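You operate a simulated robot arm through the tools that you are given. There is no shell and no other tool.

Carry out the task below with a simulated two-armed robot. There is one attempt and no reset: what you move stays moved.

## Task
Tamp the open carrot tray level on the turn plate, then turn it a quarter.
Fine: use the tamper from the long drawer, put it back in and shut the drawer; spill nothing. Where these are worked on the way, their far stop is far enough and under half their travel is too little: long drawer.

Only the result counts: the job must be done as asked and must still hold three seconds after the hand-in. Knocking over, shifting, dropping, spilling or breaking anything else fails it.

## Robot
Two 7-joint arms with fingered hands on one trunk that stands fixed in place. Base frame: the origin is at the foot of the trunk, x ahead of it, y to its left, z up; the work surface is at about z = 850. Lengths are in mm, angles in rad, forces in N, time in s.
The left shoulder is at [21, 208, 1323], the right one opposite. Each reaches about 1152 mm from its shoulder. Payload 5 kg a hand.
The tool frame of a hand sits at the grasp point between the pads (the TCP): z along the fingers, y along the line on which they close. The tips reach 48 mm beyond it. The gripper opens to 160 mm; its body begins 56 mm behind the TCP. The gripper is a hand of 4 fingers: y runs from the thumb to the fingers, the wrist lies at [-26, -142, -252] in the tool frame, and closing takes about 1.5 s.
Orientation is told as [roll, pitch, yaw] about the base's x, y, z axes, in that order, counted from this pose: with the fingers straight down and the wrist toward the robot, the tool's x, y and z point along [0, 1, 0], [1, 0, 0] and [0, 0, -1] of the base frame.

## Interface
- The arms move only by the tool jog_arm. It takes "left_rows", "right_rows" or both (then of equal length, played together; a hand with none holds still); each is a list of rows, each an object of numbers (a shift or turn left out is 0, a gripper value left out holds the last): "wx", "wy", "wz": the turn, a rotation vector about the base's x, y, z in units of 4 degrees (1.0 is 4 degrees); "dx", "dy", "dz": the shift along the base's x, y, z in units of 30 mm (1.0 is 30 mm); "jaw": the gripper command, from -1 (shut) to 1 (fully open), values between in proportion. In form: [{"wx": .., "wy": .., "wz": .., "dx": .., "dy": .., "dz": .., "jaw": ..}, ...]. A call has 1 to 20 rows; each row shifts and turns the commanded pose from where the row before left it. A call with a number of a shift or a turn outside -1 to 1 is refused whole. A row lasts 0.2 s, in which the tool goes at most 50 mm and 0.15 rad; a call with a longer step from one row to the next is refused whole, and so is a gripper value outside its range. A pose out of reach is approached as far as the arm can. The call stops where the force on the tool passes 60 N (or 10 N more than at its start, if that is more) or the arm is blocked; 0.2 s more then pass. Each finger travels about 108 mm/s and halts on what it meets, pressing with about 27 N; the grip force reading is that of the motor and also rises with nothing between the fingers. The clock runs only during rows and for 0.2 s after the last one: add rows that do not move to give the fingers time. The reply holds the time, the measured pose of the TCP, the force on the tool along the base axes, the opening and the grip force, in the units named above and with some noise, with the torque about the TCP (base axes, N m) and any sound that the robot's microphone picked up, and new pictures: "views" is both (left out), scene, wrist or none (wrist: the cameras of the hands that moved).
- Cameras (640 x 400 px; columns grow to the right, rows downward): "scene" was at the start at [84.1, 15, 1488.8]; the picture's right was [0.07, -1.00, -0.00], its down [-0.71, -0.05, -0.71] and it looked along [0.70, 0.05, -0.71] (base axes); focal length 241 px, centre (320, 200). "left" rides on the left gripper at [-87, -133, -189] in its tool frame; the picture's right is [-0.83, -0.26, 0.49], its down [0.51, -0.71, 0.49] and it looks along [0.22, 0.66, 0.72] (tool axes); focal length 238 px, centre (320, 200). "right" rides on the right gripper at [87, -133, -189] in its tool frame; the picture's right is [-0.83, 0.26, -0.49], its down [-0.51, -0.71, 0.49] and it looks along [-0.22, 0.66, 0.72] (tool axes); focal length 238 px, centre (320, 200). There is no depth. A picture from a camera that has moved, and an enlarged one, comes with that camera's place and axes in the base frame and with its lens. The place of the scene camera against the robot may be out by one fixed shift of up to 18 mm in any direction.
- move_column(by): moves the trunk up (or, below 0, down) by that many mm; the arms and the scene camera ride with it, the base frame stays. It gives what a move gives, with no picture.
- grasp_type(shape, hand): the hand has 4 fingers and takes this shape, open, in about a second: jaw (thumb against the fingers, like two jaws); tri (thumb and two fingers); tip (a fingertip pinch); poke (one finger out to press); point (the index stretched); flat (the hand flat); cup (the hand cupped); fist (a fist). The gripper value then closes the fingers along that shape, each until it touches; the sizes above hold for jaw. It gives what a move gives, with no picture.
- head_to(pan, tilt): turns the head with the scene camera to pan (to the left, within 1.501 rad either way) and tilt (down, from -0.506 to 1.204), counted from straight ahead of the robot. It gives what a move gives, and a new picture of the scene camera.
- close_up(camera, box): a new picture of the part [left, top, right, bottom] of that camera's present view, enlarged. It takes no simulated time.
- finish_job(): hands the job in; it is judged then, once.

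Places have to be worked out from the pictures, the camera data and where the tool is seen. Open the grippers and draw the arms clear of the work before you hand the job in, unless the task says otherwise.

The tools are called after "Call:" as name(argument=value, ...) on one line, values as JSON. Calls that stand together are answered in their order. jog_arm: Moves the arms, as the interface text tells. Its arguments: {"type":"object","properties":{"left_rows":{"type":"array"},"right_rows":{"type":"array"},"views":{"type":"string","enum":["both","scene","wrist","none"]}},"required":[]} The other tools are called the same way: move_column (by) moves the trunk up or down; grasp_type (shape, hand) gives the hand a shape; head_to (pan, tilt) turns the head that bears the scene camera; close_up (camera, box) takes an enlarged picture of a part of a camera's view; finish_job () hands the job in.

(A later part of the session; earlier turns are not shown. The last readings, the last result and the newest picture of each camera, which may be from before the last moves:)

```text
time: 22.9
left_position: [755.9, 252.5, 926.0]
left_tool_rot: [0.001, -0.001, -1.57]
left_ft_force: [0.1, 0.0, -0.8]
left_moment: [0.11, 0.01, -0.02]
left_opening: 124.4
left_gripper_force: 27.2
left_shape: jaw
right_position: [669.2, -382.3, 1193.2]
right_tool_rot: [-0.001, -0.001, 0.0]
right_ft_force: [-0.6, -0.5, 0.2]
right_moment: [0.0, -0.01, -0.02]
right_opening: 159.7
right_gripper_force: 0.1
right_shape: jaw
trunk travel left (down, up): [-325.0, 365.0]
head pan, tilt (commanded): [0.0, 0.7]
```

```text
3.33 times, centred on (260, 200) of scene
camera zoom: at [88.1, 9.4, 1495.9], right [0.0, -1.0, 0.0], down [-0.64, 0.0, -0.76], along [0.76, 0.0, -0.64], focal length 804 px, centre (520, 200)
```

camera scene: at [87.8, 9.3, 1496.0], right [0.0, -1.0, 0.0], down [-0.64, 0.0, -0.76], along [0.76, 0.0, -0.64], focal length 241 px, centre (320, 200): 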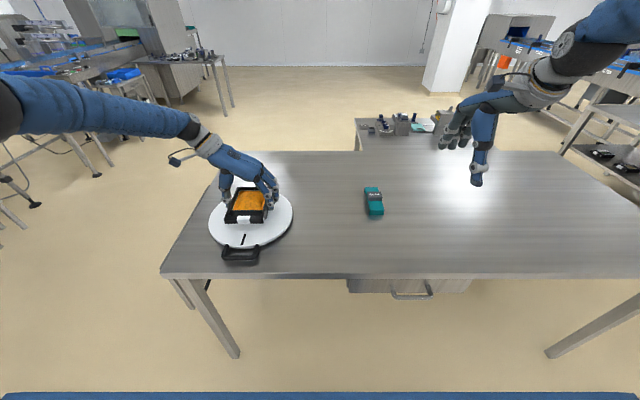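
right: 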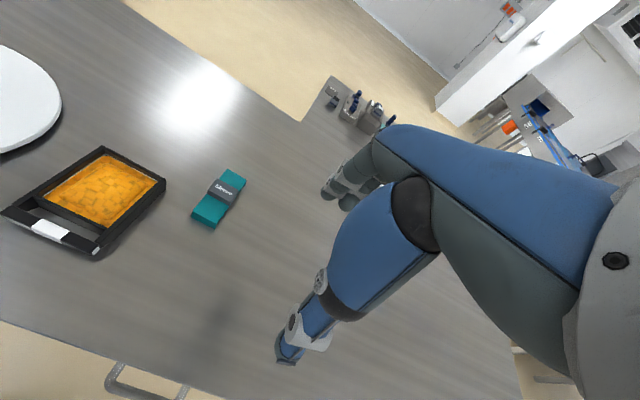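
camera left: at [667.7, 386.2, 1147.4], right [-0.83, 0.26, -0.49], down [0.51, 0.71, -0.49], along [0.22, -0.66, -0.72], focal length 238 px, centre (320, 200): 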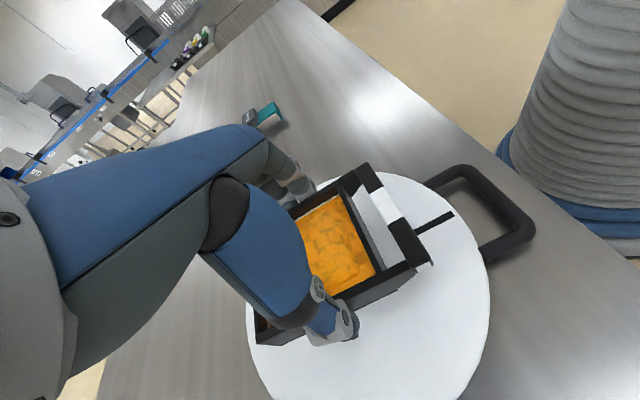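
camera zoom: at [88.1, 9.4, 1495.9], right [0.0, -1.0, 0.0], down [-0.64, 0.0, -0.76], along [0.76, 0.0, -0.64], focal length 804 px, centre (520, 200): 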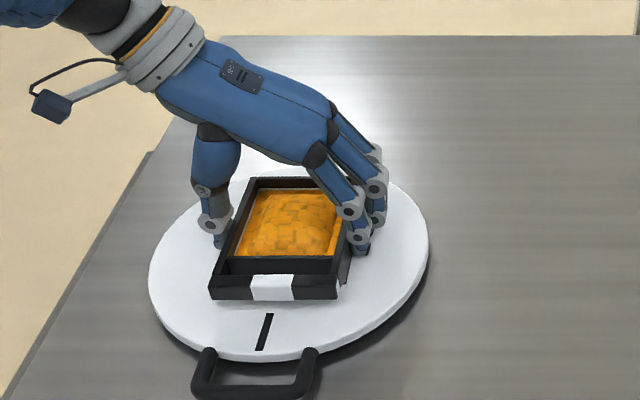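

The vertical force has dropped to −0.8 N, so the tray touches the plate (top at about z = 873). One more small step, then I open slowly.

Call:
jog_arm(left_rows=[{"dz": -0.04}, {}], views="none")

Call:
jog_arm(left_rows=[{"jaw": 0.55}, {"jaw": 0.65}, {"jaw": 0.75}, {"jaw": 0.85}, {"jaw": 0.95}, {"jaw": 1.0}, {}], views="both")

Call:
close_up(camera="scene", box=[180, 140, 340, 260])

```text
time: 23.5
left_position: [755.5, 253.5, 925.4]
left_tool_rot: [0.0, 0.001, -1.57]
left_ft_force: [-1.1, 1.1, 4.5]
left_moment: [0.16, -0.01, 0.05]
left_opening: 124.0
left_gripper_force: 27.1
left_shape: jaw
right_position: [668.6, -381.7, 1194.3]
right_tool_rot: [0.0, -0.001, 0.0]
right_ft_force: [0.2, -0.2, -0.2]
right_moment: [0.02, 0.02, -0.02]
right_opening: 159.5
right_gripper_force: 0.1
right_shape: jaw
trunk travel left (down, up): [-325.0, 365.0]
head pan, tilt (commanded): [0.0, 0.7]
```

```text
time: 25.1
left_position: [755.6, 253.5, 926.3]
left_tool_rot: [0.0, -0.001, -1.57]
left_ft_force: [0.2, -0.1, 0.1]
left_moment: [-0.02, -0.01, 0.0]
left_opening: 159.4
left_gripper_force: 0.2
left_shape: jaw
right_position: [668.7, -382.1, 1193.9]
right_tool_rot: [0.001, 0.0, 0.001]
right_ft_force: [0.4, -1.0, -0.4]
right_moment: [0.01, 0.02, -0.01]
right_opening: 159.4
right_gripper_force: 0.1
right_shape: jaw
trunk travel left (down, up): [-325.0, 365.0]
head pan, tilt (commanded): [0.0, 0.7]
camera scene: at [88.0, 9.4, 1495.9], right [0.0, -1.0, 0.0], down [-0.64, 0.0, -0.76], along [0.76, 0.0, -0.64], focal length 241 px, centre (320, 200)
camera left: at [668.1, 385.6, 1114.6], right [-0.83, 0.26, -0.49], down [0.51, 0.71, -0.49], along [0.22, -0.66, -0.72], focal length 238 px, centre (320, 200)
```

scene: 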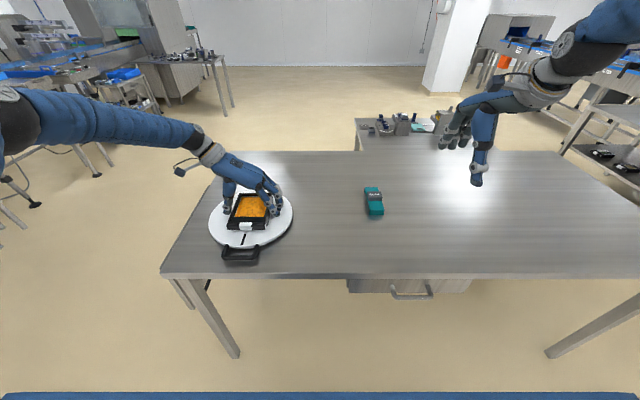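
left: 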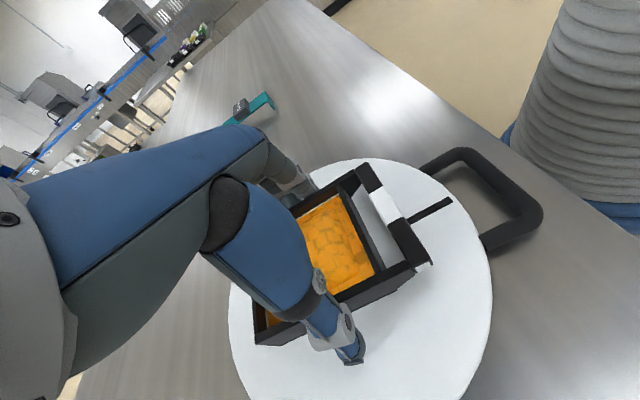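

```text
3.33 times, centred on (260, 200) of scene
camera zoom: at [88.0, 9.4, 1495.9], right [0.0, -1.0, 0.0], down [-0.64, 0.0, -0.76], along [0.76, 0.0, -0.64], focal length 804 px, centre (520, 200)
```

zoom: 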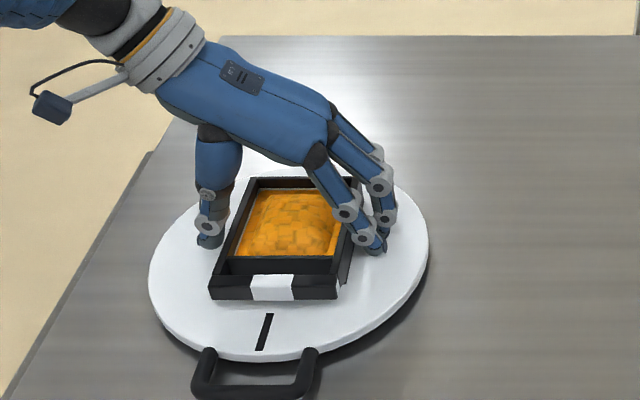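

The tray stands free on the plate. I raise the left hand straight up clear of it, while the right hand draws back in front of the table edge and pitches forward to look at the drawer front.

Call:
jog_arm(left_rows=[{"dz": 0.3}, {"dz": 0.6}, {"dz": 0.8}, {"dz": 0.8}, {"dz": 0.8}, {"dz": 0.8}, {"dz": 0.8}, {"dz": 0.8}, {"dz": 0.8}, {"dz": 0.5}, {}, {}, {}], right_rows=[{"dx": -0.75, "wy": -0.95}, {"dx": -0.75, "wy": -0.95}, {"dx": -0.75, "wy": -0.95}, {"dx": -0.75, "wy": -0.95}, {"dx": -0.75, "wy": -0.95}, {"dx": -0.75, "wy": -0.95}, {"dx": -0.75, "wy": -0.95}, {"dx": -0.75, "wy": -0.95}, {"dx": -0.75, "wy": -0.95}, {"dx": -0.75, "wy": -0.95}, {"dx": -0.75, "wy": -0.95}, {"dx": -0.75, "wy": -0.8}, {}], views="both")

```text
time: 27.9
left_position: [754.2, 255.9, 1135.0]
left_tool_rot: [-0.001, 0.0, -1.571]
left_ft_force: [0.4, 0.7, -0.5]
left_moment: [-0.05, 0.06, -0.03]
left_opening: 159.4
left_gripper_force: 0.0
left_shape: jaw
right_position: [551.2, -476.8, 1198.6]
right_tool_rot: [-0.001, -0.786, 0.003]
right_ft_force: [1.1, 0.3, -0.3]
right_moment: [-0.01, 0.03, -0.06]
right_opening: 159.8
right_gripper_force: 0.1
right_shape: jaw
right hand out of reach, approached as far as the arm can: row 6, 7, 8, 9, 10, 11, 12
trunk travel left (down, up): [-325.0, 365.0]
head pan, tilt (commanded): [0.0, 0.7]
camera scene: at [88.3, 10.4, 1495.9], right [0.0, -1.0, 0.0], down [-0.64, 0.0, -0.76], along [0.76, 0.0, -0.64], focal length 241 px, centre (320, 200)
camera right: at [323.8, -389.4, 1236.4], right [-0.16, -0.83, 0.53], down [-0.15, -0.51, -0.85], along [0.98, -0.21, -0.05], focal length 238 px, centre (320, 200)
camera left: at [666.4, 387.7, 1324.2], right [-0.83, 0.26, -0.49], down [0.51, 0.71, -0.49], along [0.22, -0.66, -0.72], focal length 238 px, centre (320, 200)
```

scene: 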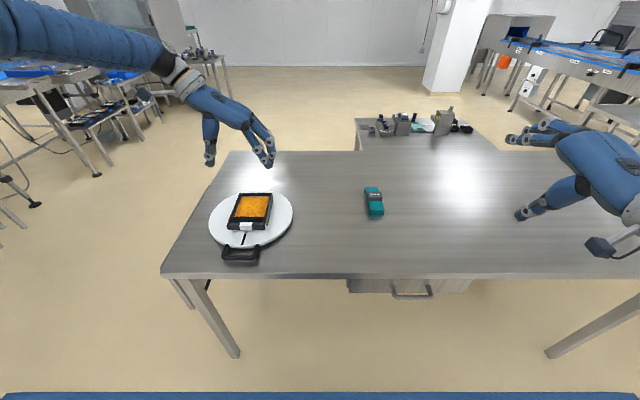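
right: 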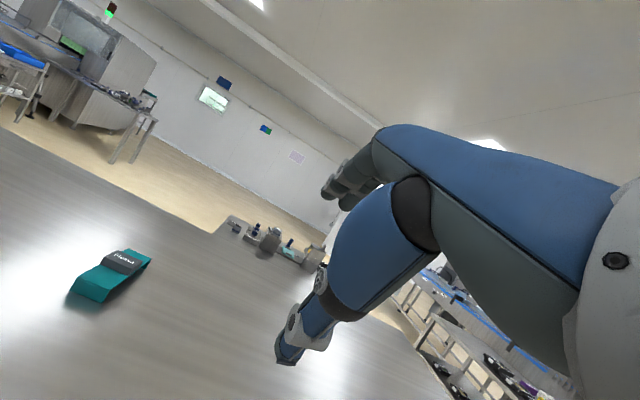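
left: 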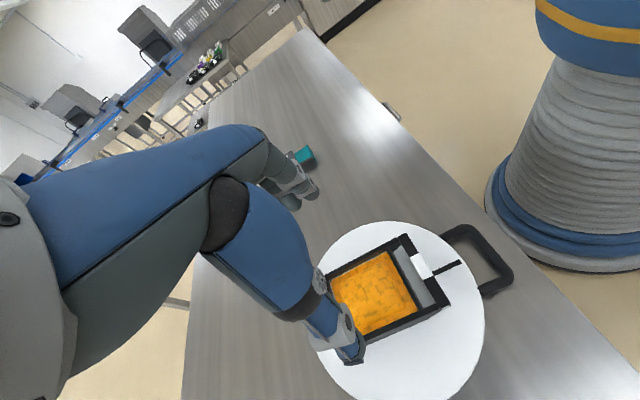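

The right hand's pose near the shoulder was out of reach, so the elbow is too folded there. I raise the trunk by 200 mm to give the arms room for working at the low drawer.

Call:
move_column(by=200)

```text
time: 30.0
left_position: [753.1, 252.8, 1334.7]
left_tool_rot: [-0.002, 0.001, -1.57]
left_ft_force: [0.1, -0.2, -0.3]
left_moment: [0.03, -0.01, 0.0]
left_opening: 159.4
left_gripper_force: 0.1
left_shape: jaw
right_position: [551.5, -477.1, 1397.6]
right_tool_rot: [0.004, -0.782, 0.002]
right_ft_force: [0.2, 0.0, -0.7]
right_moment: [-0.01, -0.05, 0.01]
right_opening: 159.6
right_gripper_force: 0.0
right_shape: jaw
trunk travel left (down, up): [-525.0, 165.0]
head pan, tilt (commanded): [0.0, 0.7]
```

Now I bring the right hand back and down in front of the table edge in a diagonal, first a few rows to check how it follows.

Call:
jog_arm(right_rows=[{"dz": -0.8}, {"dz": -0.8}, {"dz": -0.8, "dy": 0.3}, {"dz": -0.8, "dy": 0.3}, {}], views="none")

```text
time: 31.2
left_position: [753.6, 254.3, 1335.1]
left_tool_rot: [0.002, -0.001, -1.571]
left_ft_force: [-0.2, 0.7, 0.8]
left_moment: [0.0, -0.01, 0.01]
left_opening: 159.7
left_gripper_force: 0.0
left_shape: jaw
right_position: [551.1, -458.1, 1303.1]
right_tool_rot: [0.001, -0.786, 0.001]
right_ft_force: [-1.7, 0.0, 0.4]
right_moment: [-0.02, -0.05, -0.01]
right_opening: 160.0
right_gripper_force: 0.0
right_shape: jaw
trunk travel left (down, up): [-525.0, 165.0]
head pan, tilt (commanded): [0.0, 0.7]
```

The hand follows from where it really is. I continue to about (380, −330, 1000).

Call:
jog_arm(right_rows=[{"dz": -0.72, "dx": -0.41, "dy": 0.3}, {"dz": -0.72, "dx": -0.41, "dy": 0.3}, {"dz": -0.72, "dx": -0.41, "dy": 0.3}, {"dz": -0.72, "dx": -0.41, "dy": 0.3}, {"dz": -0.72, "dx": -0.41, "dy": 0.3}, {"dz": -0.72, "dx": -0.41, "dy": 0.3}, {"dz": -0.72, "dx": -0.41, "dy": 0.3}, {"dz": -0.72, "dx": -0.41, "dy": 0.3}, {"dz": -0.72, "dx": -0.41, "dy": 0.3}, {"dz": -0.72, "dx": -0.41, "dy": 0.3}, {"dz": -0.72, "dx": -0.41, "dy": 0.3}, {"dz": -0.72, "dx": -0.41, "dy": 0.3}, {"dz": -0.72, "dx": -0.41, "dy": 0.3}, {"dz": -0.72, "dx": -0.41, "dy": 0.3}, {}], views="both")

```text
time: 34.4
left_position: [754.5, 253.8, 1336.5]
left_tool_rot: [0.0, -0.001, -1.572]
left_ft_force: [0.4, 0.4, 0.7]
left_moment: [0.02, -0.01, 0.02]
left_opening: 159.6
left_gripper_force: 0.1
left_shape: jaw
right_position: [379.8, -334.4, 1000.6]
right_tool_rot: [0.001, -0.786, 0.002]
right_ft_force: [0.5, 0.5, 0.0]
right_moment: [-0.02, 0.0, -0.02]
right_opening: 159.8
right_gripper_force: 0.0
right_shape: jaw
trunk travel left (down, up): [-525.0, 165.0]
head pan, tilt (commanded): [0.0, 0.7]
camera scene: at [88.2, 9.4, 1696.0], right [0.0, -1.0, 0.0], down [-0.64, 0.0, -0.76], along [0.76, 0.0, -0.64], focal length 241 px, centre (320, 200)
camera right: at [151.4, -246.4, 1038.0], right [-0.16, -0.84, 0.53], down [-0.15, -0.51, -0.85], along [0.98, -0.22, -0.05], focal length 238 px, centre (320, 200)
```

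scene: 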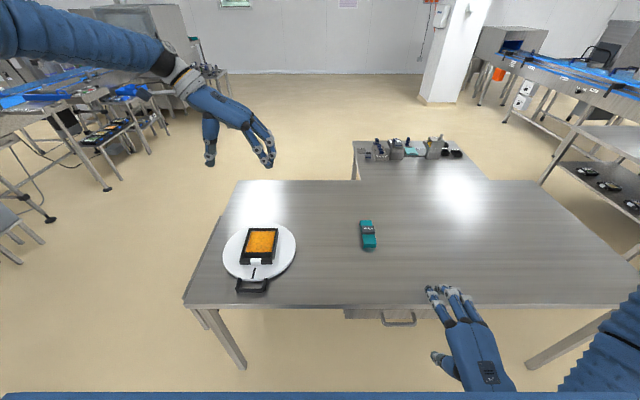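
right: 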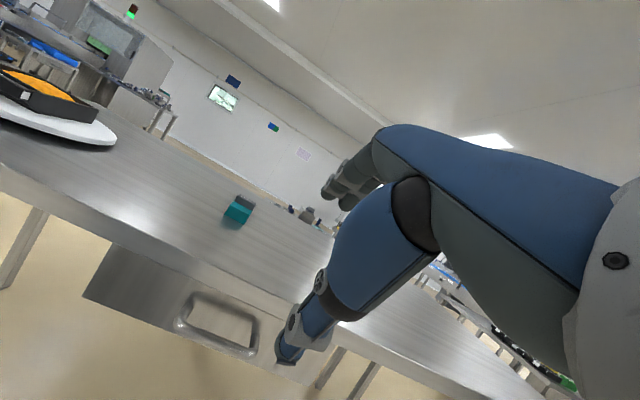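

The wrist camera now sees the drawer front and its handle. I take an enlarged view to measure them.

Call:
close_up(camera="right", box=[60, 200, 320, 400])

Call:
close_up(camera="scene", box=[320, 280, 500, 390])

```text
2.00 times, centred on (190, 300) of right
camera zoom: at [151.4, -246.4, 1038.0], right [-0.16, -0.84, 0.53], down [-0.15, -0.51, -0.85], along [0.98, -0.22, -0.05], focal length 477 px, centre (580, 0)
```

zoom: 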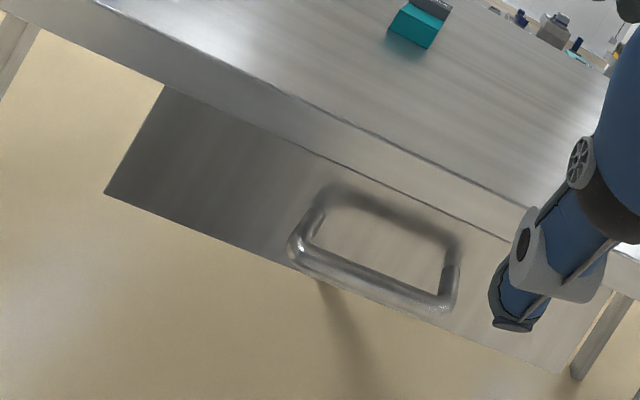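

```text
3.56 times, centred on (410, 335) of scene
camera zoom: at [88.2, 9.4, 1696.0], right [0.0, -1.0, 0.0], down [-0.64, 0.0, -0.76], along [0.76, 0.0, -0.64], focal length 857 px, centre (0, -280)
```

zoom: 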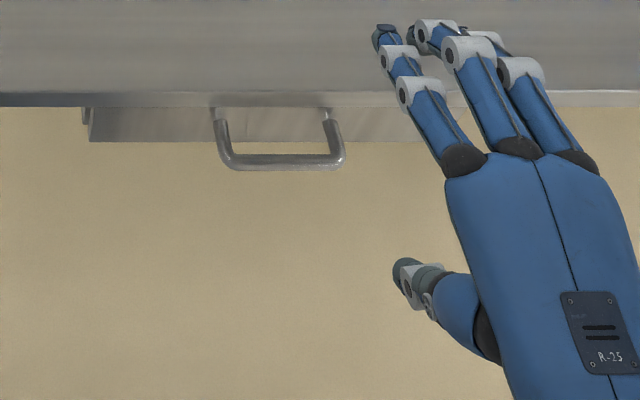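

The handle bar is at about (469, −292, 779), roughly 40 mm in front of the drawer face, and the loop is about 130 mm wide. Three fingers would be tight in it, so I switch the right hand to the tri shape.

Call:
grasp_type(hand="right", shape="tri")

Call:
jog_arm(right_rows=[{"dz": -0.6, "dy": 0.2, "jaw": 0.2}, {"dz": -0.6, "dy": 0.2}, {"dz": -0.6, "dy": 0.3}, {"dz": -0.6, "dy": 0.3}, {}], views="both")

Call:
close_up(camera="scene", box=[320, 280, 500, 390])

Call:
close_up(camera="right", box=[60, 150, 380, 400])

```text
time: 35.3
left_position: [754.8, 254.1, 1335.4]
left_tool_rot: [0.001, 0.001, -1.57]
left_ft_force: [0.3, -0.6, 0.8]
left_moment: [-0.01, 0.0, 0.01]
left_opening: 159.4
left_gripper_force: 0.0
left_shape: jaw
right_position: [379.9, -333.8, 999.2]
right_tool_rot: [0.001, -0.785, 0.001]
right_ft_force: [0.5, 0.0, 0.0]
right_moment: [-0.01, -0.04, -0.02]
right_opening: 159.7
right_gripper_force: 0.2
right_shape: tri
trunk travel left (down, up): [-525.0, 165.0]
head pan, tilt (commanded): [0.0, 0.7]
```

```text
time: 36.5
left_position: [753.5, 252.2, 1336.5]
left_tool_rot: [0.0, 0.001, -1.57]
left_ft_force: [-0.5, -0.7, -0.3]
left_moment: [-0.01, 0.05, 0.01]
left_opening: 159.5
left_gripper_force: 0.1
left_shape: jaw
right_position: [379.4, -303.2, 926.6]
right_tool_rot: [0.002, -0.786, 0.001]
right_ft_force: [-0.6, 0.7, 0.0]
right_moment: [0.01, 0.01, 0.02]
right_opening: 96.3
right_gripper_force: 0.1
right_shape: tri
trunk travel left (down, up): [-525.0, 165.0]
head pan, tilt (commanded): [0.0, 0.7]
camera scene: at [87.9, 9.2, 1696.0], right [0.0, -1.0, 0.0], down [-0.64, 0.0, -0.76], along [0.76, 0.0, -0.64], focal length 241 px, centre (320, 200)
camera right: at [152.0, -216.7, 965.4], right [-0.16, -0.84, 0.53], down [-0.15, -0.51, -0.85], along [0.98, -0.22, -0.05], focal length 238 px, centre (320, 200)
```

scene: 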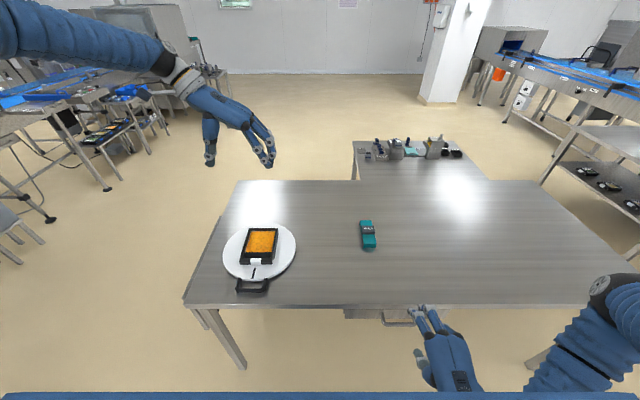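
right: 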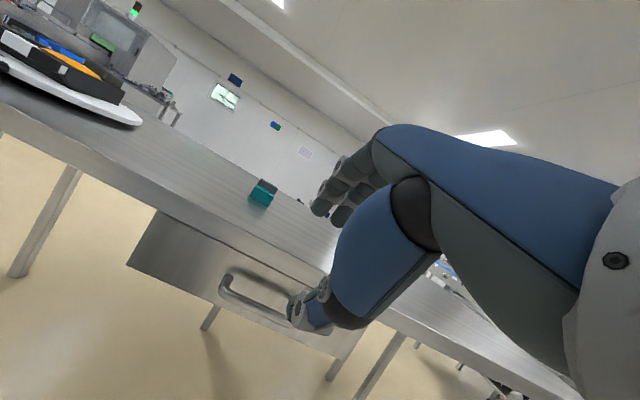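

```text
3.56 times, centred on (410, 335) of scene
camera zoom: at [87.9, 9.2, 1696.0], right [0.0, -1.0, 0.0], down [-0.64, 0.0, -0.76], along [0.76, 0.0, -0.64], focal length 857 px, centre (0, -280)
```

zoom: 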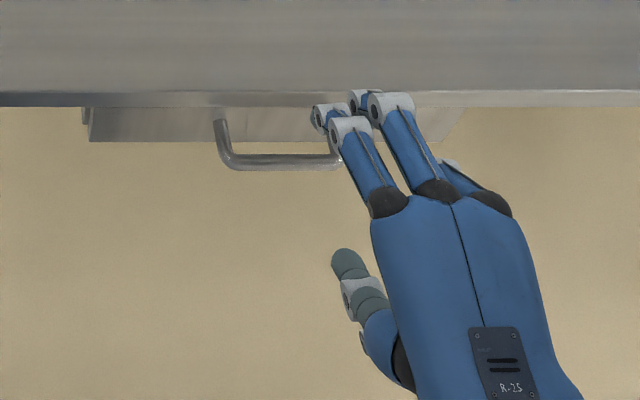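

```text
1.60 times, centred on (220, 275) of right
camera zoom: at [152.0, -216.7, 965.4], right [-0.16, -0.84, 0.53], down [-0.15, -0.51, -0.85], along [0.98, -0.22, -0.05], focal length 381 px, centre (480, 80)
```

zoom: 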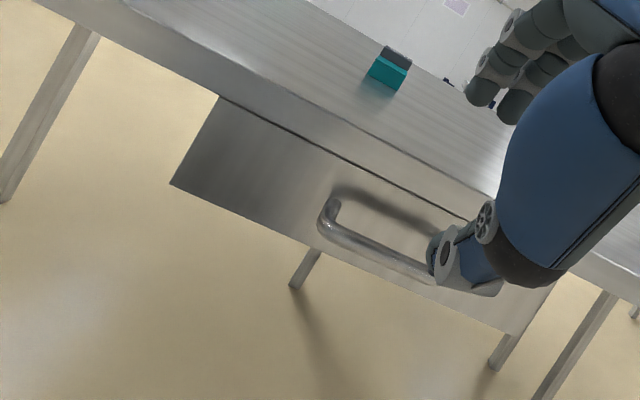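

In tri the two fingers are centred on the tool's y. I narrow the opening to about 50 mm and go to the start of the approach at (387, −293, 847), 45° in front of and above the bar.

Call:
jog_arm(right_rows=[{"dz": -0.6, "dy": 0.11, "dx": 0.09, "jaw": -0.35}, {"dz": -0.7, "dy": 0.11, "dx": 0.09}, {"dz": -0.7, "dy": 0.11, "dx": 0.09}, {"dz": -0.66}, {}, {}], views="both")

Call:
close_up(camera="scene", box=[320, 280, 500, 390])

Call:
close_up(camera="right", box=[60, 150, 380, 400])

```text
time: 37.9
left_position: [753.6, 253.5, 1335.6]
left_tool_rot: [0.001, 0.0, -1.572]
left_ft_force: [0.1, 0.6, -0.8]
left_moment: [-0.02, 0.0, -0.03]
left_opening: 159.6
left_gripper_force: 0.2
left_shape: jaw
right_position: [390.0, -293.9, 849.1]
right_tool_rot: [0.001, -0.785, 0.001]
right_ft_force: [-0.3, 0.4, -0.1]
right_moment: [0.0, 0.02, 0.0]
right_opening: 52.5
right_gripper_force: 0.0
right_shape: tri
trunk travel left (down, up): [-525.0, 165.0]
head pan, tilt (commanded): [0.0, 0.7]
camera scene: at [88.0, 9.5, 1695.9], right [0.0, -1.0, 0.0], down [-0.64, 0.0, -0.76], along [0.76, 0.0, -0.64], focal length 241 px, centre (320, 200)
camera right: at [161.2, -207.2, 888.1], right [-0.16, -0.84, 0.53], down [-0.15, -0.51, -0.85], along [0.98, -0.21, -0.05], focal length 238 px, centre (320, 200)
```

scene: 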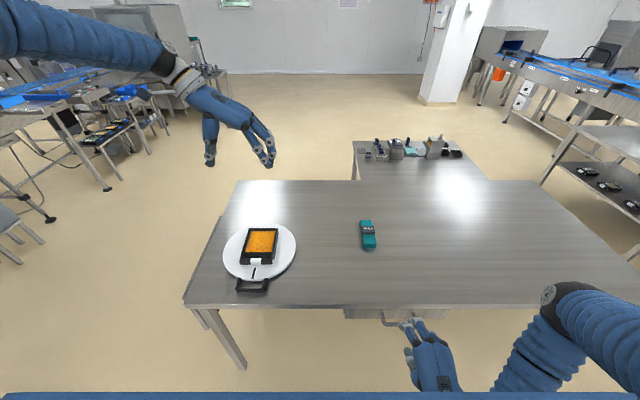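
right: 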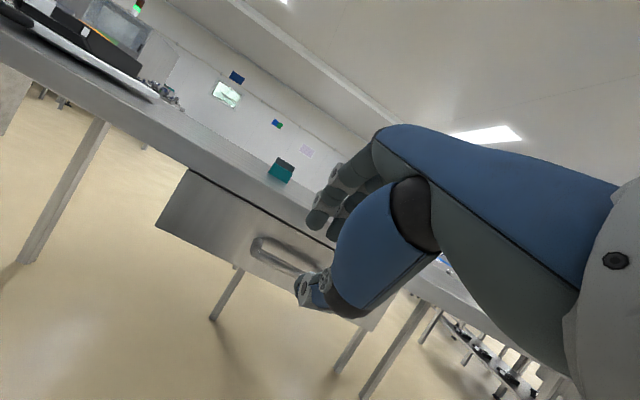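

```text
3.56 times, centred on (410, 335) of scene
camera zoom: at [88.0, 9.5, 1695.9], right [0.0, -1.0, 0.0], down [-0.64, 0.0, -0.76], along [0.76, 0.0, -0.64], focal length 857 px, centre (0, -280)
```

zoom: 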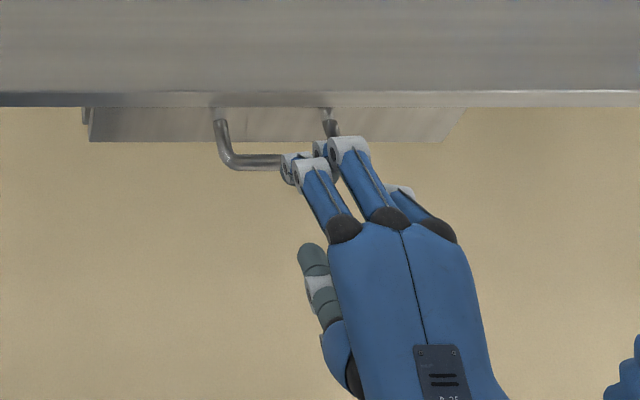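

```text
1.60 times, centred on (220, 275) of right
camera zoom: at [161.2, -207.2, 888.1], right [-0.16, -0.84, 0.53], down [-0.15, -0.51, -0.85], along [0.98, -0.21, -0.05], focal length 381 px, centre (480, 80)
```

zoom: 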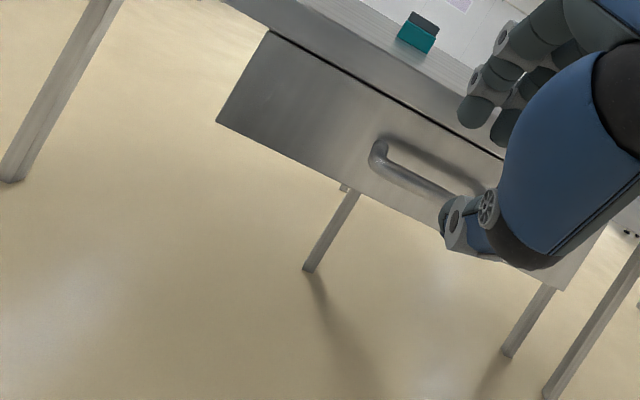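

Relative to the handle in the same picture the fingers sit about 12 mm too far right, and the bar re-measures at about (473, −290, 776). I shift left 12 mm and advance along the 45° line in two stages.

Call:
jog_arm(right_rows=[{"dy": 0.2}, {"dy": 0.2}, {"dx": 0.24, "dz": -0.26}, {"dx": 0.24, "dz": -0.26}, {"dx": 0.24, "dz": -0.26}, {"dx": 0.24, "dz": -0.26}, {}], views="both")

Call:
close_up(camera="scene", box=[320, 280, 500, 390])

Call:
close_up(camera="right", box=[200, 150, 440, 340])

```text
time: 39.5
left_position: [754.4, 253.8, 1337.5]
left_tool_rot: [-0.001, 0.0, -1.57]
left_ft_force: [0.6, -0.3, -0.3]
left_moment: [0.0, -0.02, -0.01]
left_opening: 159.8
left_gripper_force: 0.1
left_shape: jaw
right_position: [416.5, -278.4, 817.0]
right_tool_rot: [0.002, -0.785, 0.001]
right_ft_force: [-0.5, -0.1, -0.1]
right_moment: [0.04, 0.02, 0.02]
right_opening: 52.3
right_gripper_force: 0.0
right_shape: tri
trunk travel left (down, up): [-525.0, 165.0]
head pan, tilt (commanded): [0.0, 0.7]
camera scene: at [87.7, 9.3, 1696.0], right [0.0, -1.0, 0.0], down [-0.64, 0.0, -0.76], along [0.76, 0.0, -0.64], focal length 241 px, centre (320, 200)
camera right: at [189.3, -192.7, 855.8], right [-0.16, -0.84, 0.53], down [-0.15, -0.51, -0.85], along [0.98, -0.21, -0.05], focal length 238 px, centre (320, 200)
```

scene: 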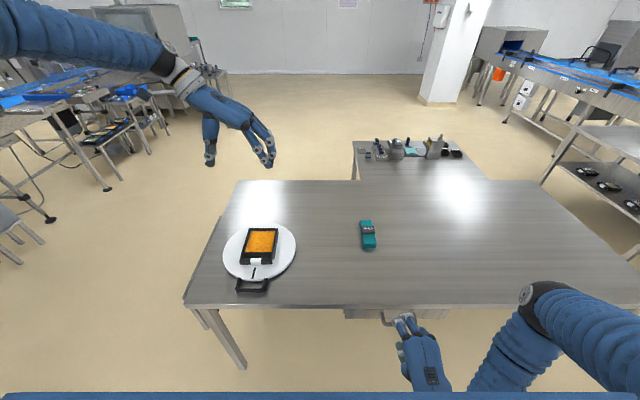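
right: 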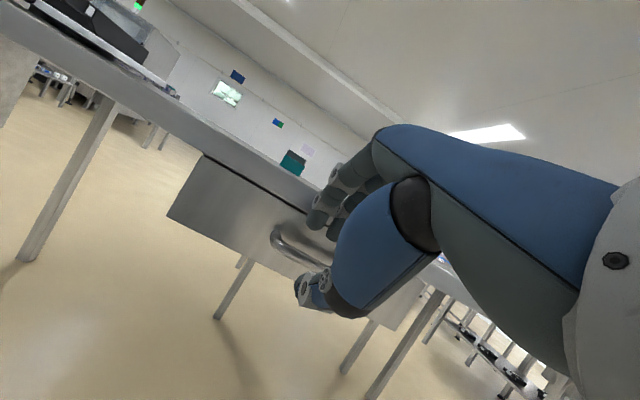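

```text
3.56 times, centred on (410, 335) of scene
camera zoom: at [87.7, 9.3, 1696.0], right [0.0, -1.0, 0.0], down [-0.64, 0.0, -0.76], along [0.76, 0.0, -0.64], focal length 857 px, centre (0, -280)
```

zoom: 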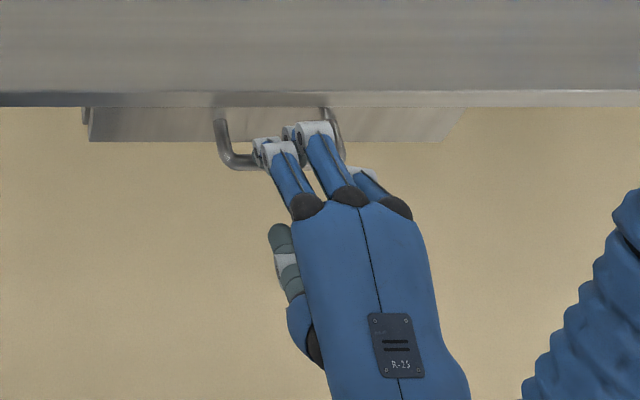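

```text
2.11 times, centred on (320, 245) of right
camera zoom: at [189.3, -192.7, 855.8], right [-0.16, -0.84, 0.53], down [-0.15, -0.51, -0.85], along [0.98, -0.21, -0.05], focal length 502 px, centre (320, 105)
```

zoom: 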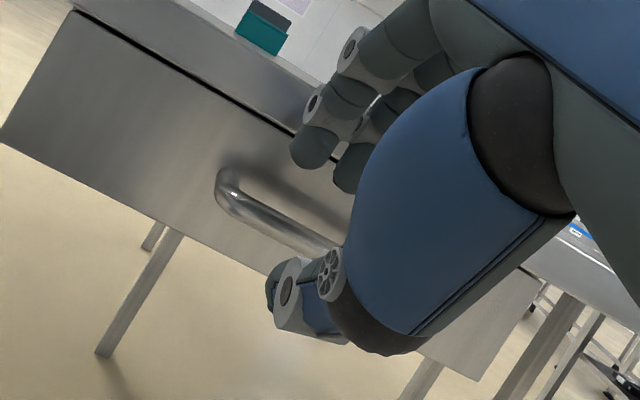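

The bar lies between the two fingers above and the thumb below, and the fingers are centred in the loop. I advance the remaining ~42 mm.

Call:
jog_arm(right_rows=[{"dx": 0.24, "dz": -0.26}, {"dx": 0.24, "dz": -0.26}, {"dx": 0.24, "dz": -0.26}, {"dx": 0.24, "dz": -0.26}, {}], views="both")

Call:
close_up(camera="scene", box=[320, 280, 500, 390])

Call:
close_up(camera="right", box=[200, 150, 440, 340])

```text
time: 40.7
left_position: [754.0, 253.2, 1335.6]
left_tool_rot: [0.0, 0.0, -1.57]
left_ft_force: [-1.0, -0.9, 0.5]
left_moment: [-0.01, -0.06, -0.01]
left_opening: 159.8
left_gripper_force: 0.0
left_shape: jaw
right_position: [443.9, -282.1, 785.7]
right_tool_rot: [0.002, -0.785, 0.001]
right_ft_force: [0.9, 0.3, 0.3]
right_moment: [-0.01, 0.0, 0.03]
right_opening: 52.4
right_gripper_force: 0.0
right_shape: tri
trunk travel left (down, up): [-525.0, 165.0]
head pan, tilt (commanded): [0.0, 0.7]
camera scene: at [87.7, 9.3, 1696.0], right [0.0, -1.0, 0.0], down [-0.64, 0.0, -0.76], along [0.76, 0.0, -0.64], focal length 241 px, centre (320, 200)
camera right: at [216.9, -194.6, 825.0], right [-0.16, -0.84, 0.53], down [-0.15, -0.51, -0.85], along [0.98, -0.22, -0.05], focal length 238 px, centre (320, 200)
```

scene: 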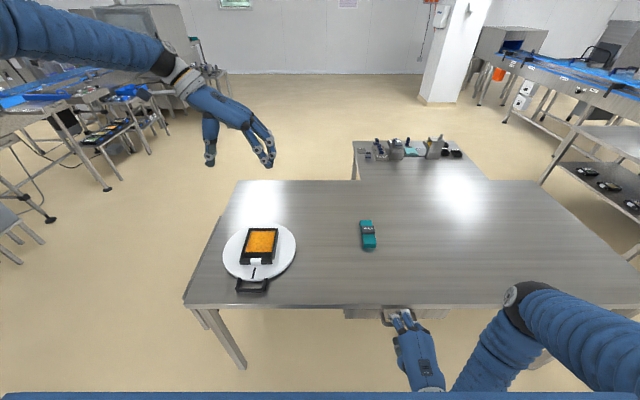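
right: 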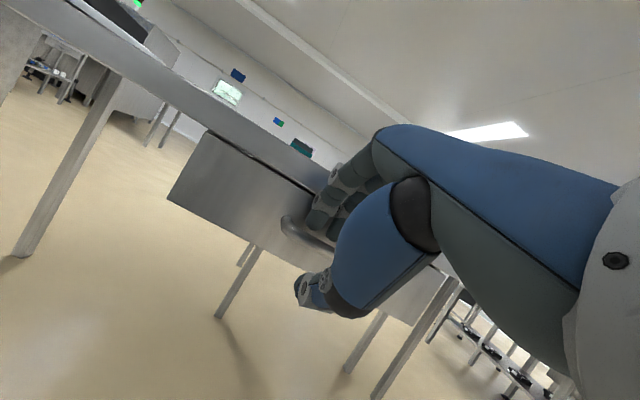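

```text
3.56 times, centred on (410, 335) of scene
camera zoom: at [87.7, 9.3, 1696.0], right [0.0, -1.0, 0.0], down [-0.64, 0.0, -0.76], along [0.76, 0.0, -0.64], focal length 857 px, centre (0, -280)
```

zoom: 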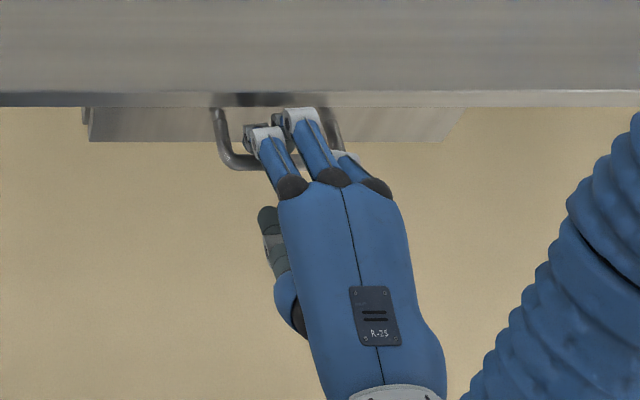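

```text
2.11 times, centred on (320, 245) of right
camera zoom: at [216.9, -194.6, 825.0], right [-0.16, -0.84, 0.53], down [-0.15, -0.51, -0.85], along [0.98, -0.22, -0.05], focal length 502 px, centre (320, 105)
```

zoom: 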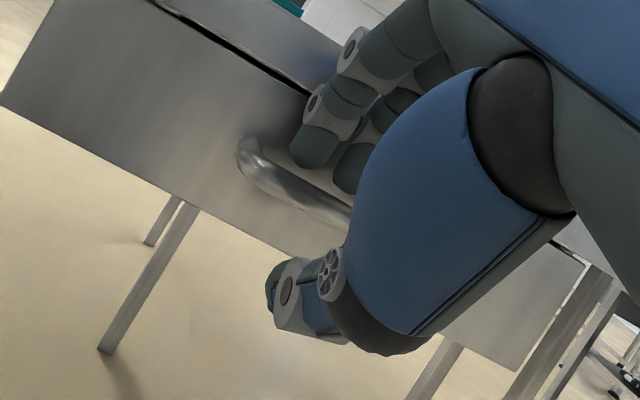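

The fingertips have passed over the bar. I close the hand on it.

Call:
jog_arm(right_rows=[{"jaw": -0.6}, {"jaw": -1}, {}, {}, {}, {}], views="both")

Call:
close_up(camera="right", box=[200, 150, 440, 340])

Call:
close_up(camera="scene", box=[320, 280, 500, 390])

```text
time: 42.1
left_position: [754.4, 253.4, 1335.8]
left_tool_rot: [0.0, 0.0, -1.571]
left_ft_force: [-0.4, -0.3, 0.9]
left_moment: [0.0, 0.01, -0.03]
left_opening: 159.4
left_gripper_force: 0.1
left_shape: jaw
right_position: [444.8, -282.4, 786.4]
right_tool_rot: [0.002, -0.783, 0.002]
right_ft_force: [1.7, 0.2, 4.7]
right_moment: [0.04, -0.26, -0.02]
right_opening: 9.4
right_gripper_force: 26.7
right_shape: tri
trunk travel left (down, up): [-525.0, 165.0]
head pan, tilt (commanded): [0.0, 0.7]
camera scene: at [87.9, 9.5, 1696.0], right [0.0, -1.0, 0.0], down [-0.64, 0.0, -0.76], along [0.76, 0.0, -0.64], focal length 241 px, centre (320, 200)
camera right: at [217.1, -194.6, 825.2], right [-0.16, -0.84, 0.53], down [-0.15, -0.51, -0.85], along [0.98, -0.22, -0.05], focal length 238 px, centre (320, 200)
```

scene: 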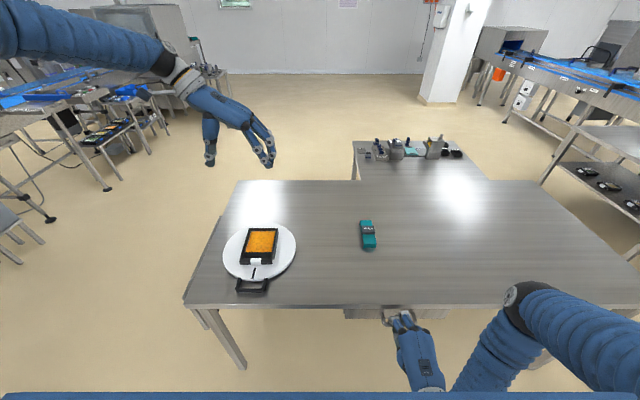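
right: 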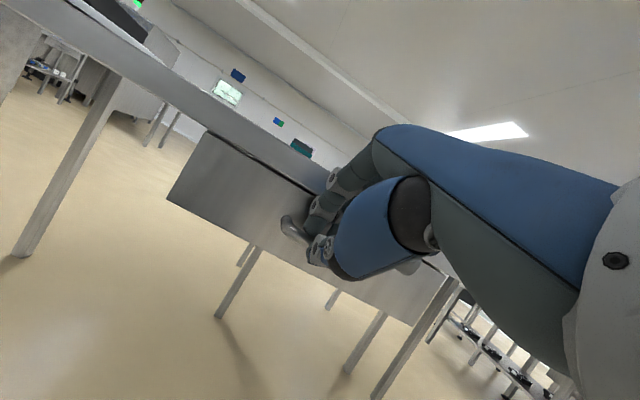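

```text
2.11 times, centred on (320, 245) of right
camera zoom: at [217.1, -194.6, 825.2], right [-0.16, -0.84, 0.53], down [-0.15, -0.51, -0.85], along [0.98, -0.22, -0.05], focal length 502 px, centre (320, 105)
```

zoom: 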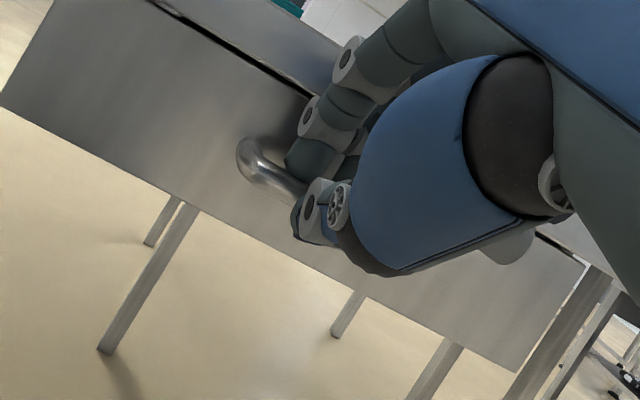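

```text
3.56 times, centred on (410, 335) of scene
camera zoom: at [87.9, 9.5, 1696.0], right [0.0, -1.0, 0.0], down [-0.64, 0.0, -0.76], along [0.76, 0.0, -0.64], focal length 857 px, centre (0, -280)
```

zoom: 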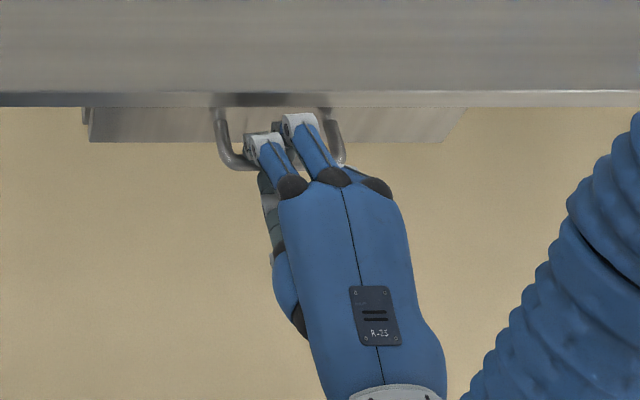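

The hand grips the bar at 9.4 mm opening. I pull the drawer out slowly by 60 mm and watch the force.

Call:
jog_arm(right_rows=[{"dx": -0.2}, {"dx": -0.3}, {"dx": -0.5}, {"dx": -0.5}, {"dx": -0.5}, {}], views="both")

```text
time: 43.5
left_position: [753.6, 254.4, 1334.8]
left_tool_rot: [-0.001, 0.001, -1.57]
left_ft_force: [0.4, 0.0, 0.0]
left_moment: [-0.02, 0.0, 0.0]
left_opening: 159.8
left_gripper_force: 0.1
left_shape: jaw
right_position: [385.1, -280.7, 785.8]
right_tool_rot: [-0.001, -0.785, 0.002]
right_ft_force: [-2.3, -3.1, 15.0]
right_moment: [-0.03, -0.63, -0.18]
right_opening: 9.7
right_gripper_force: 27.2
right_shape: tri
trunk travel left (down, up): [-525.0, 165.0]
head pan, tilt (commanded): [0.0, 0.7]
camera scene: at [87.5, 10.1, 1696.0], right [0.0, -1.0, 0.0], down [-0.64, 0.0, -0.76], along [0.76, 0.0, -0.64], focal length 241 px, centre (320, 200)
camera right: at [157.6, -194.1, 824.6], right [-0.16, -0.83, 0.53], down [-0.15, -0.51, -0.85], along [0.98, -0.22, -0.05], focal length 238 px, centre (320, 200)
```

scene: 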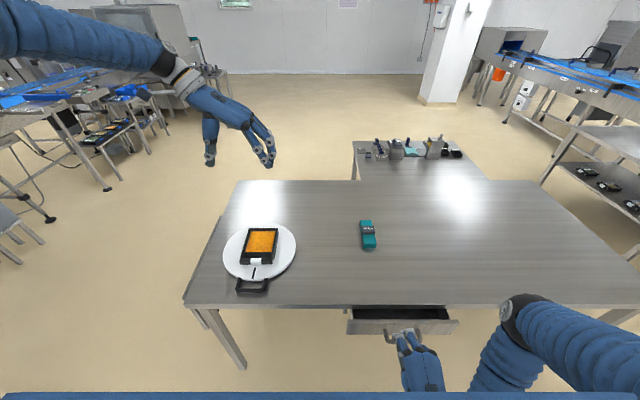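
right: 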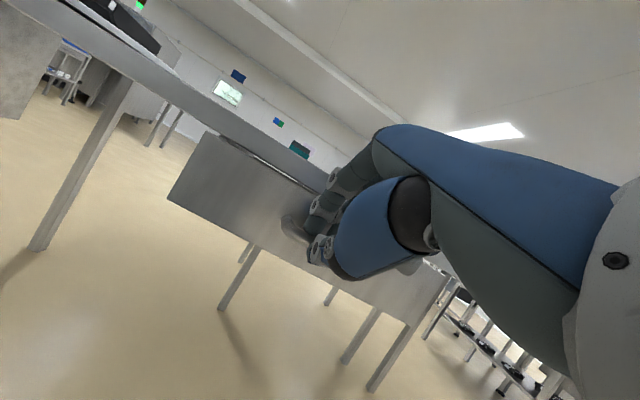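

The drawer slides out; there is some vertical load of 15 N, so I rise a few mm while pulling another 120 mm.

Call:
jog_arm(right_rows=[{"dx": -0.3, "dz": 0.05}, {"dx": -0.5, "dz": 0.04}, {"dx": -0.5, "dz": 0.02}, {"dx": -0.5}, {"dx": -0.5}, {"dx": -0.5}, {"dx": -0.5}, {"dx": -0.5}, {"dx": -0.2}, {}], views="both")

```text
time: 45.7
left_position: [752.7, 253.5, 1336.2]
left_tool_rot: [0.0, -0.001, -1.57]
left_ft_force: [0.5, 0.1, -0.4]
left_moment: [-0.01, -0.02, -0.02]
left_opening: 159.6
left_gripper_force: 0.0
left_shape: jaw
right_position: [264.9, -280.8, 787.7]
right_tool_rot: [0.001, -0.787, 0.002]
right_ft_force: [0.4, -5.7, 24.0]
right_moment: [-0.13, -1.11, -0.3]
right_opening: 9.5
right_gripper_force: 27.3
right_shape: tri
trunk travel left (down, up): [-525.0, 165.0]
head pan, tilt (commanded): [0.0, 0.7]
camera scene: at [86.9, 9.6, 1696.1], right [0.0, -1.0, 0.0], down [-0.64, 0.0, -0.77], along [0.77, 0.0, -0.64], focal length 241 px, centre (320, 200)
camera right: at [37.0, -193.7, 826.9], right [-0.16, -0.84, 0.53], down [-0.15, -0.51, -0.85], along [0.98, -0.22, -0.05], focal length 238 px, centre (320, 200)
```

scene: 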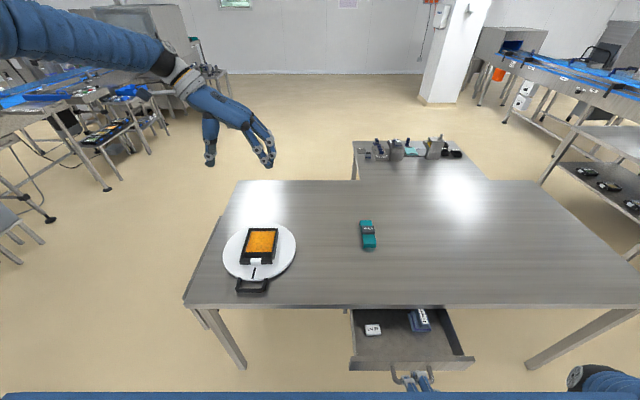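
right: 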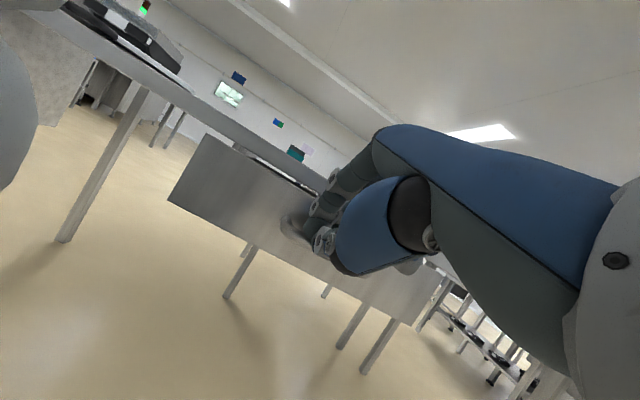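

The drawer is out about 180 mm and I can see things inside. The vertical load rose to 24 N, so I test whether moving up 3 mm eases it.

Call:
jog_arm(right_rows=[{"dz": 0.1}, {}], views="none")

Call:
close_up(camera="scene", box=[330, 290, 490, 390])

```text
time: 46.3
left_position: [753.5, 253.8, 1336.2]
left_tool_rot: [0.002, 0.002, -1.571]
left_ft_force: [-0.7, -0.2, 1.3]
left_moment: [0.01, -0.06, -0.02]
left_opening: 159.4
left_gripper_force: 0.1
left_shape: jaw
right_position: [264.0, -279.9, 791.0]
right_tool_rot: [0.002, -0.784, 0.004]
right_ft_force: [-0.4, -1.5, 5.7]
right_moment: [-0.03, -0.19, -0.06]
right_opening: 8.7
right_gripper_force: 26.4
right_shape: tri
trunk travel left (down, up): [-525.0, 165.0]
head pan, tilt (commanded): [0.0, 0.7]
```

```text
4.00 times, centred on (410, 340) of scene
camera zoom: at [87.5, 9.6, 1695.9], right [0.0, -1.0, 0.0], down [-0.64, 0.0, -0.76], along [0.76, 0.0, -0.64], focal length 964 px, centre (-40, -360)
```

zoom: 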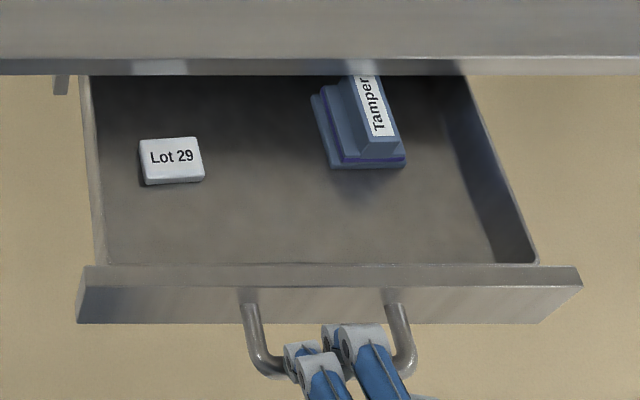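

Raising relieved the load. The drawer holds the tamper (right, still partly under the table) and a "Lot 29" box; I pull on about 110 mm more, rising slightly as I go.

Call:
jog_arm(right_rows=[{"dx": -0.3, "dz": 0.02}, {"dx": -0.5, "dz": 0.02}, {"dx": -0.5, "dz": 0.02}, {"dx": -0.5, "dz": 0.02}, {"dx": -0.4, "dz": 0.02}, {}], views="scene")

```text
time: 47.7
left_position: [753.9, 254.8, 1335.4]
left_tool_rot: [-0.002, 0.0, -1.571]
left_ft_force: [0.4, -0.4, 0.3]
left_moment: [0.0, 0.01, 0.03]
left_opening: 159.4
left_gripper_force: 0.0
left_shape: jaw
right_position: [200.0, -281.5, 793.8]
right_tool_rot: [0.002, -0.786, 0.002]
right_ft_force: [-0.5, 0.1, 0.5]
right_moment: [-0.03, 0.0, -0.01]
right_opening: 8.0
right_gripper_force: 27.5
right_shape: tri
trunk travel left (down, up): [-525.0, 165.0]
head pan, tilt (commanded): [0.0, 0.7]
camera scene: at [88.1, 9.4, 1695.9], right [0.0, -1.0, 0.0], down [-0.64, 0.0, -0.76], along [0.76, 0.0, -0.64], focal length 241 px, centre (320, 200)
```

scene: 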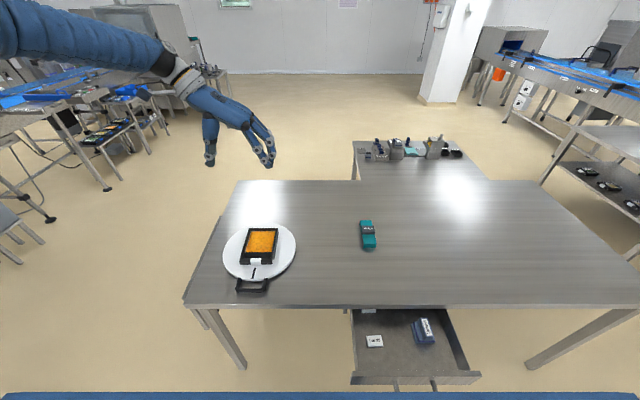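

The opening dropped a little to 8.0 mm, so I tilt the head down to check whether the hand still holds the bar and where the drawer is.

Call:
head_to(pan=-0.5, tilt=1.15)

Call:
close_up(camera="scene", box=[200, 60, 480, 235])

Call:
close_up(camera="right", box=[160, 100, 480, 300])

```text
time: 48.7
left_position: [754.5, 253.8, 1336.2]
left_tool_rot: [-0.001, 0.001, -1.572]
left_ft_force: [-0.4, 0.7, 0.4]
left_moment: [-0.03, 0.02, 0.04]
left_opening: 159.7
left_gripper_force: 0.1
left_shape: jaw
right_position: [201.0, -283.0, 793.6]
right_tool_rot: [0.003, -0.783, 0.0]
right_ft_force: [0.5, 0.2, 1.0]
right_moment: [0.03, 0.05, 0.0]
right_opening: 8.2
right_gripper_force: 26.9
right_shape: tri
trunk travel left (down, up): [-525.0, 165.0]
head pan, tilt (commanded): [-0.499, 1.15]
camera scene: at [55.3, -19.1, 1662.9], right [-0.48, -0.88, 0.0], down [-0.8, 0.44, -0.41], along [0.36, -0.2, -0.91], focal length 241 px, centre (320, 200)
```

scene: 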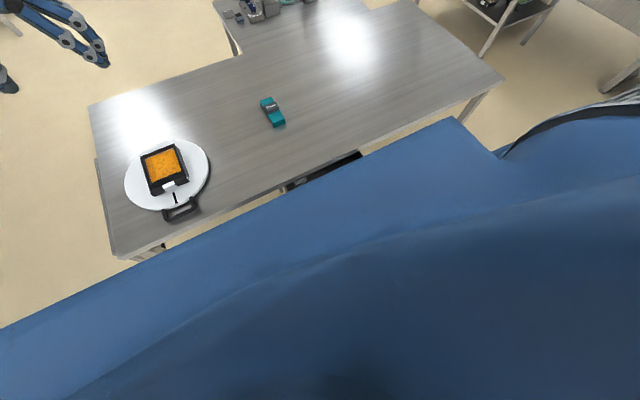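

```text
2.29 times, centred on (340, 148) of scene
camera zoom: at [55.3, -19.1, 1662.9], right [-0.48, -0.88, 0.0], down [-0.8, 0.44, -0.41], along [0.36, -0.2, -0.91], focal length 551 px, centre (274, 320)
```

zoom: 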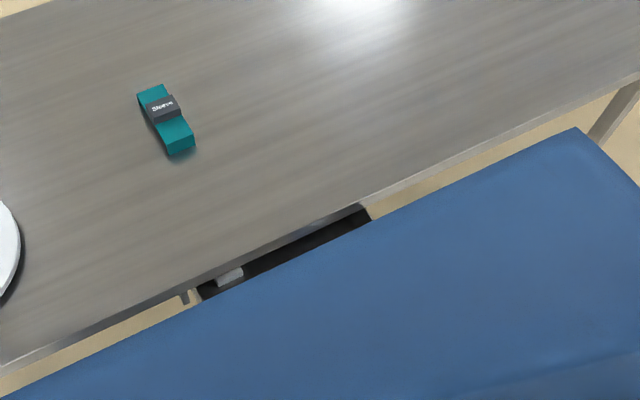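

```text
2.00 times, centred on (320, 200) of right
camera zoom: at [-27.3, -195.0, 832.3], right [-0.16, -0.84, 0.53], down [-0.15, -0.51, -0.85], along [0.98, -0.22, -0.05], focal length 477 px, centre (320, 200)
```

zoom: 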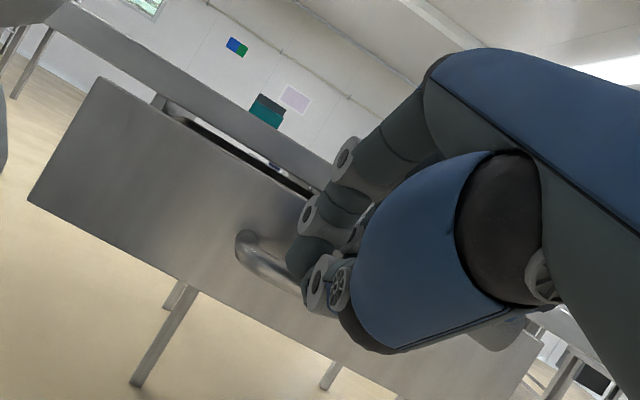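

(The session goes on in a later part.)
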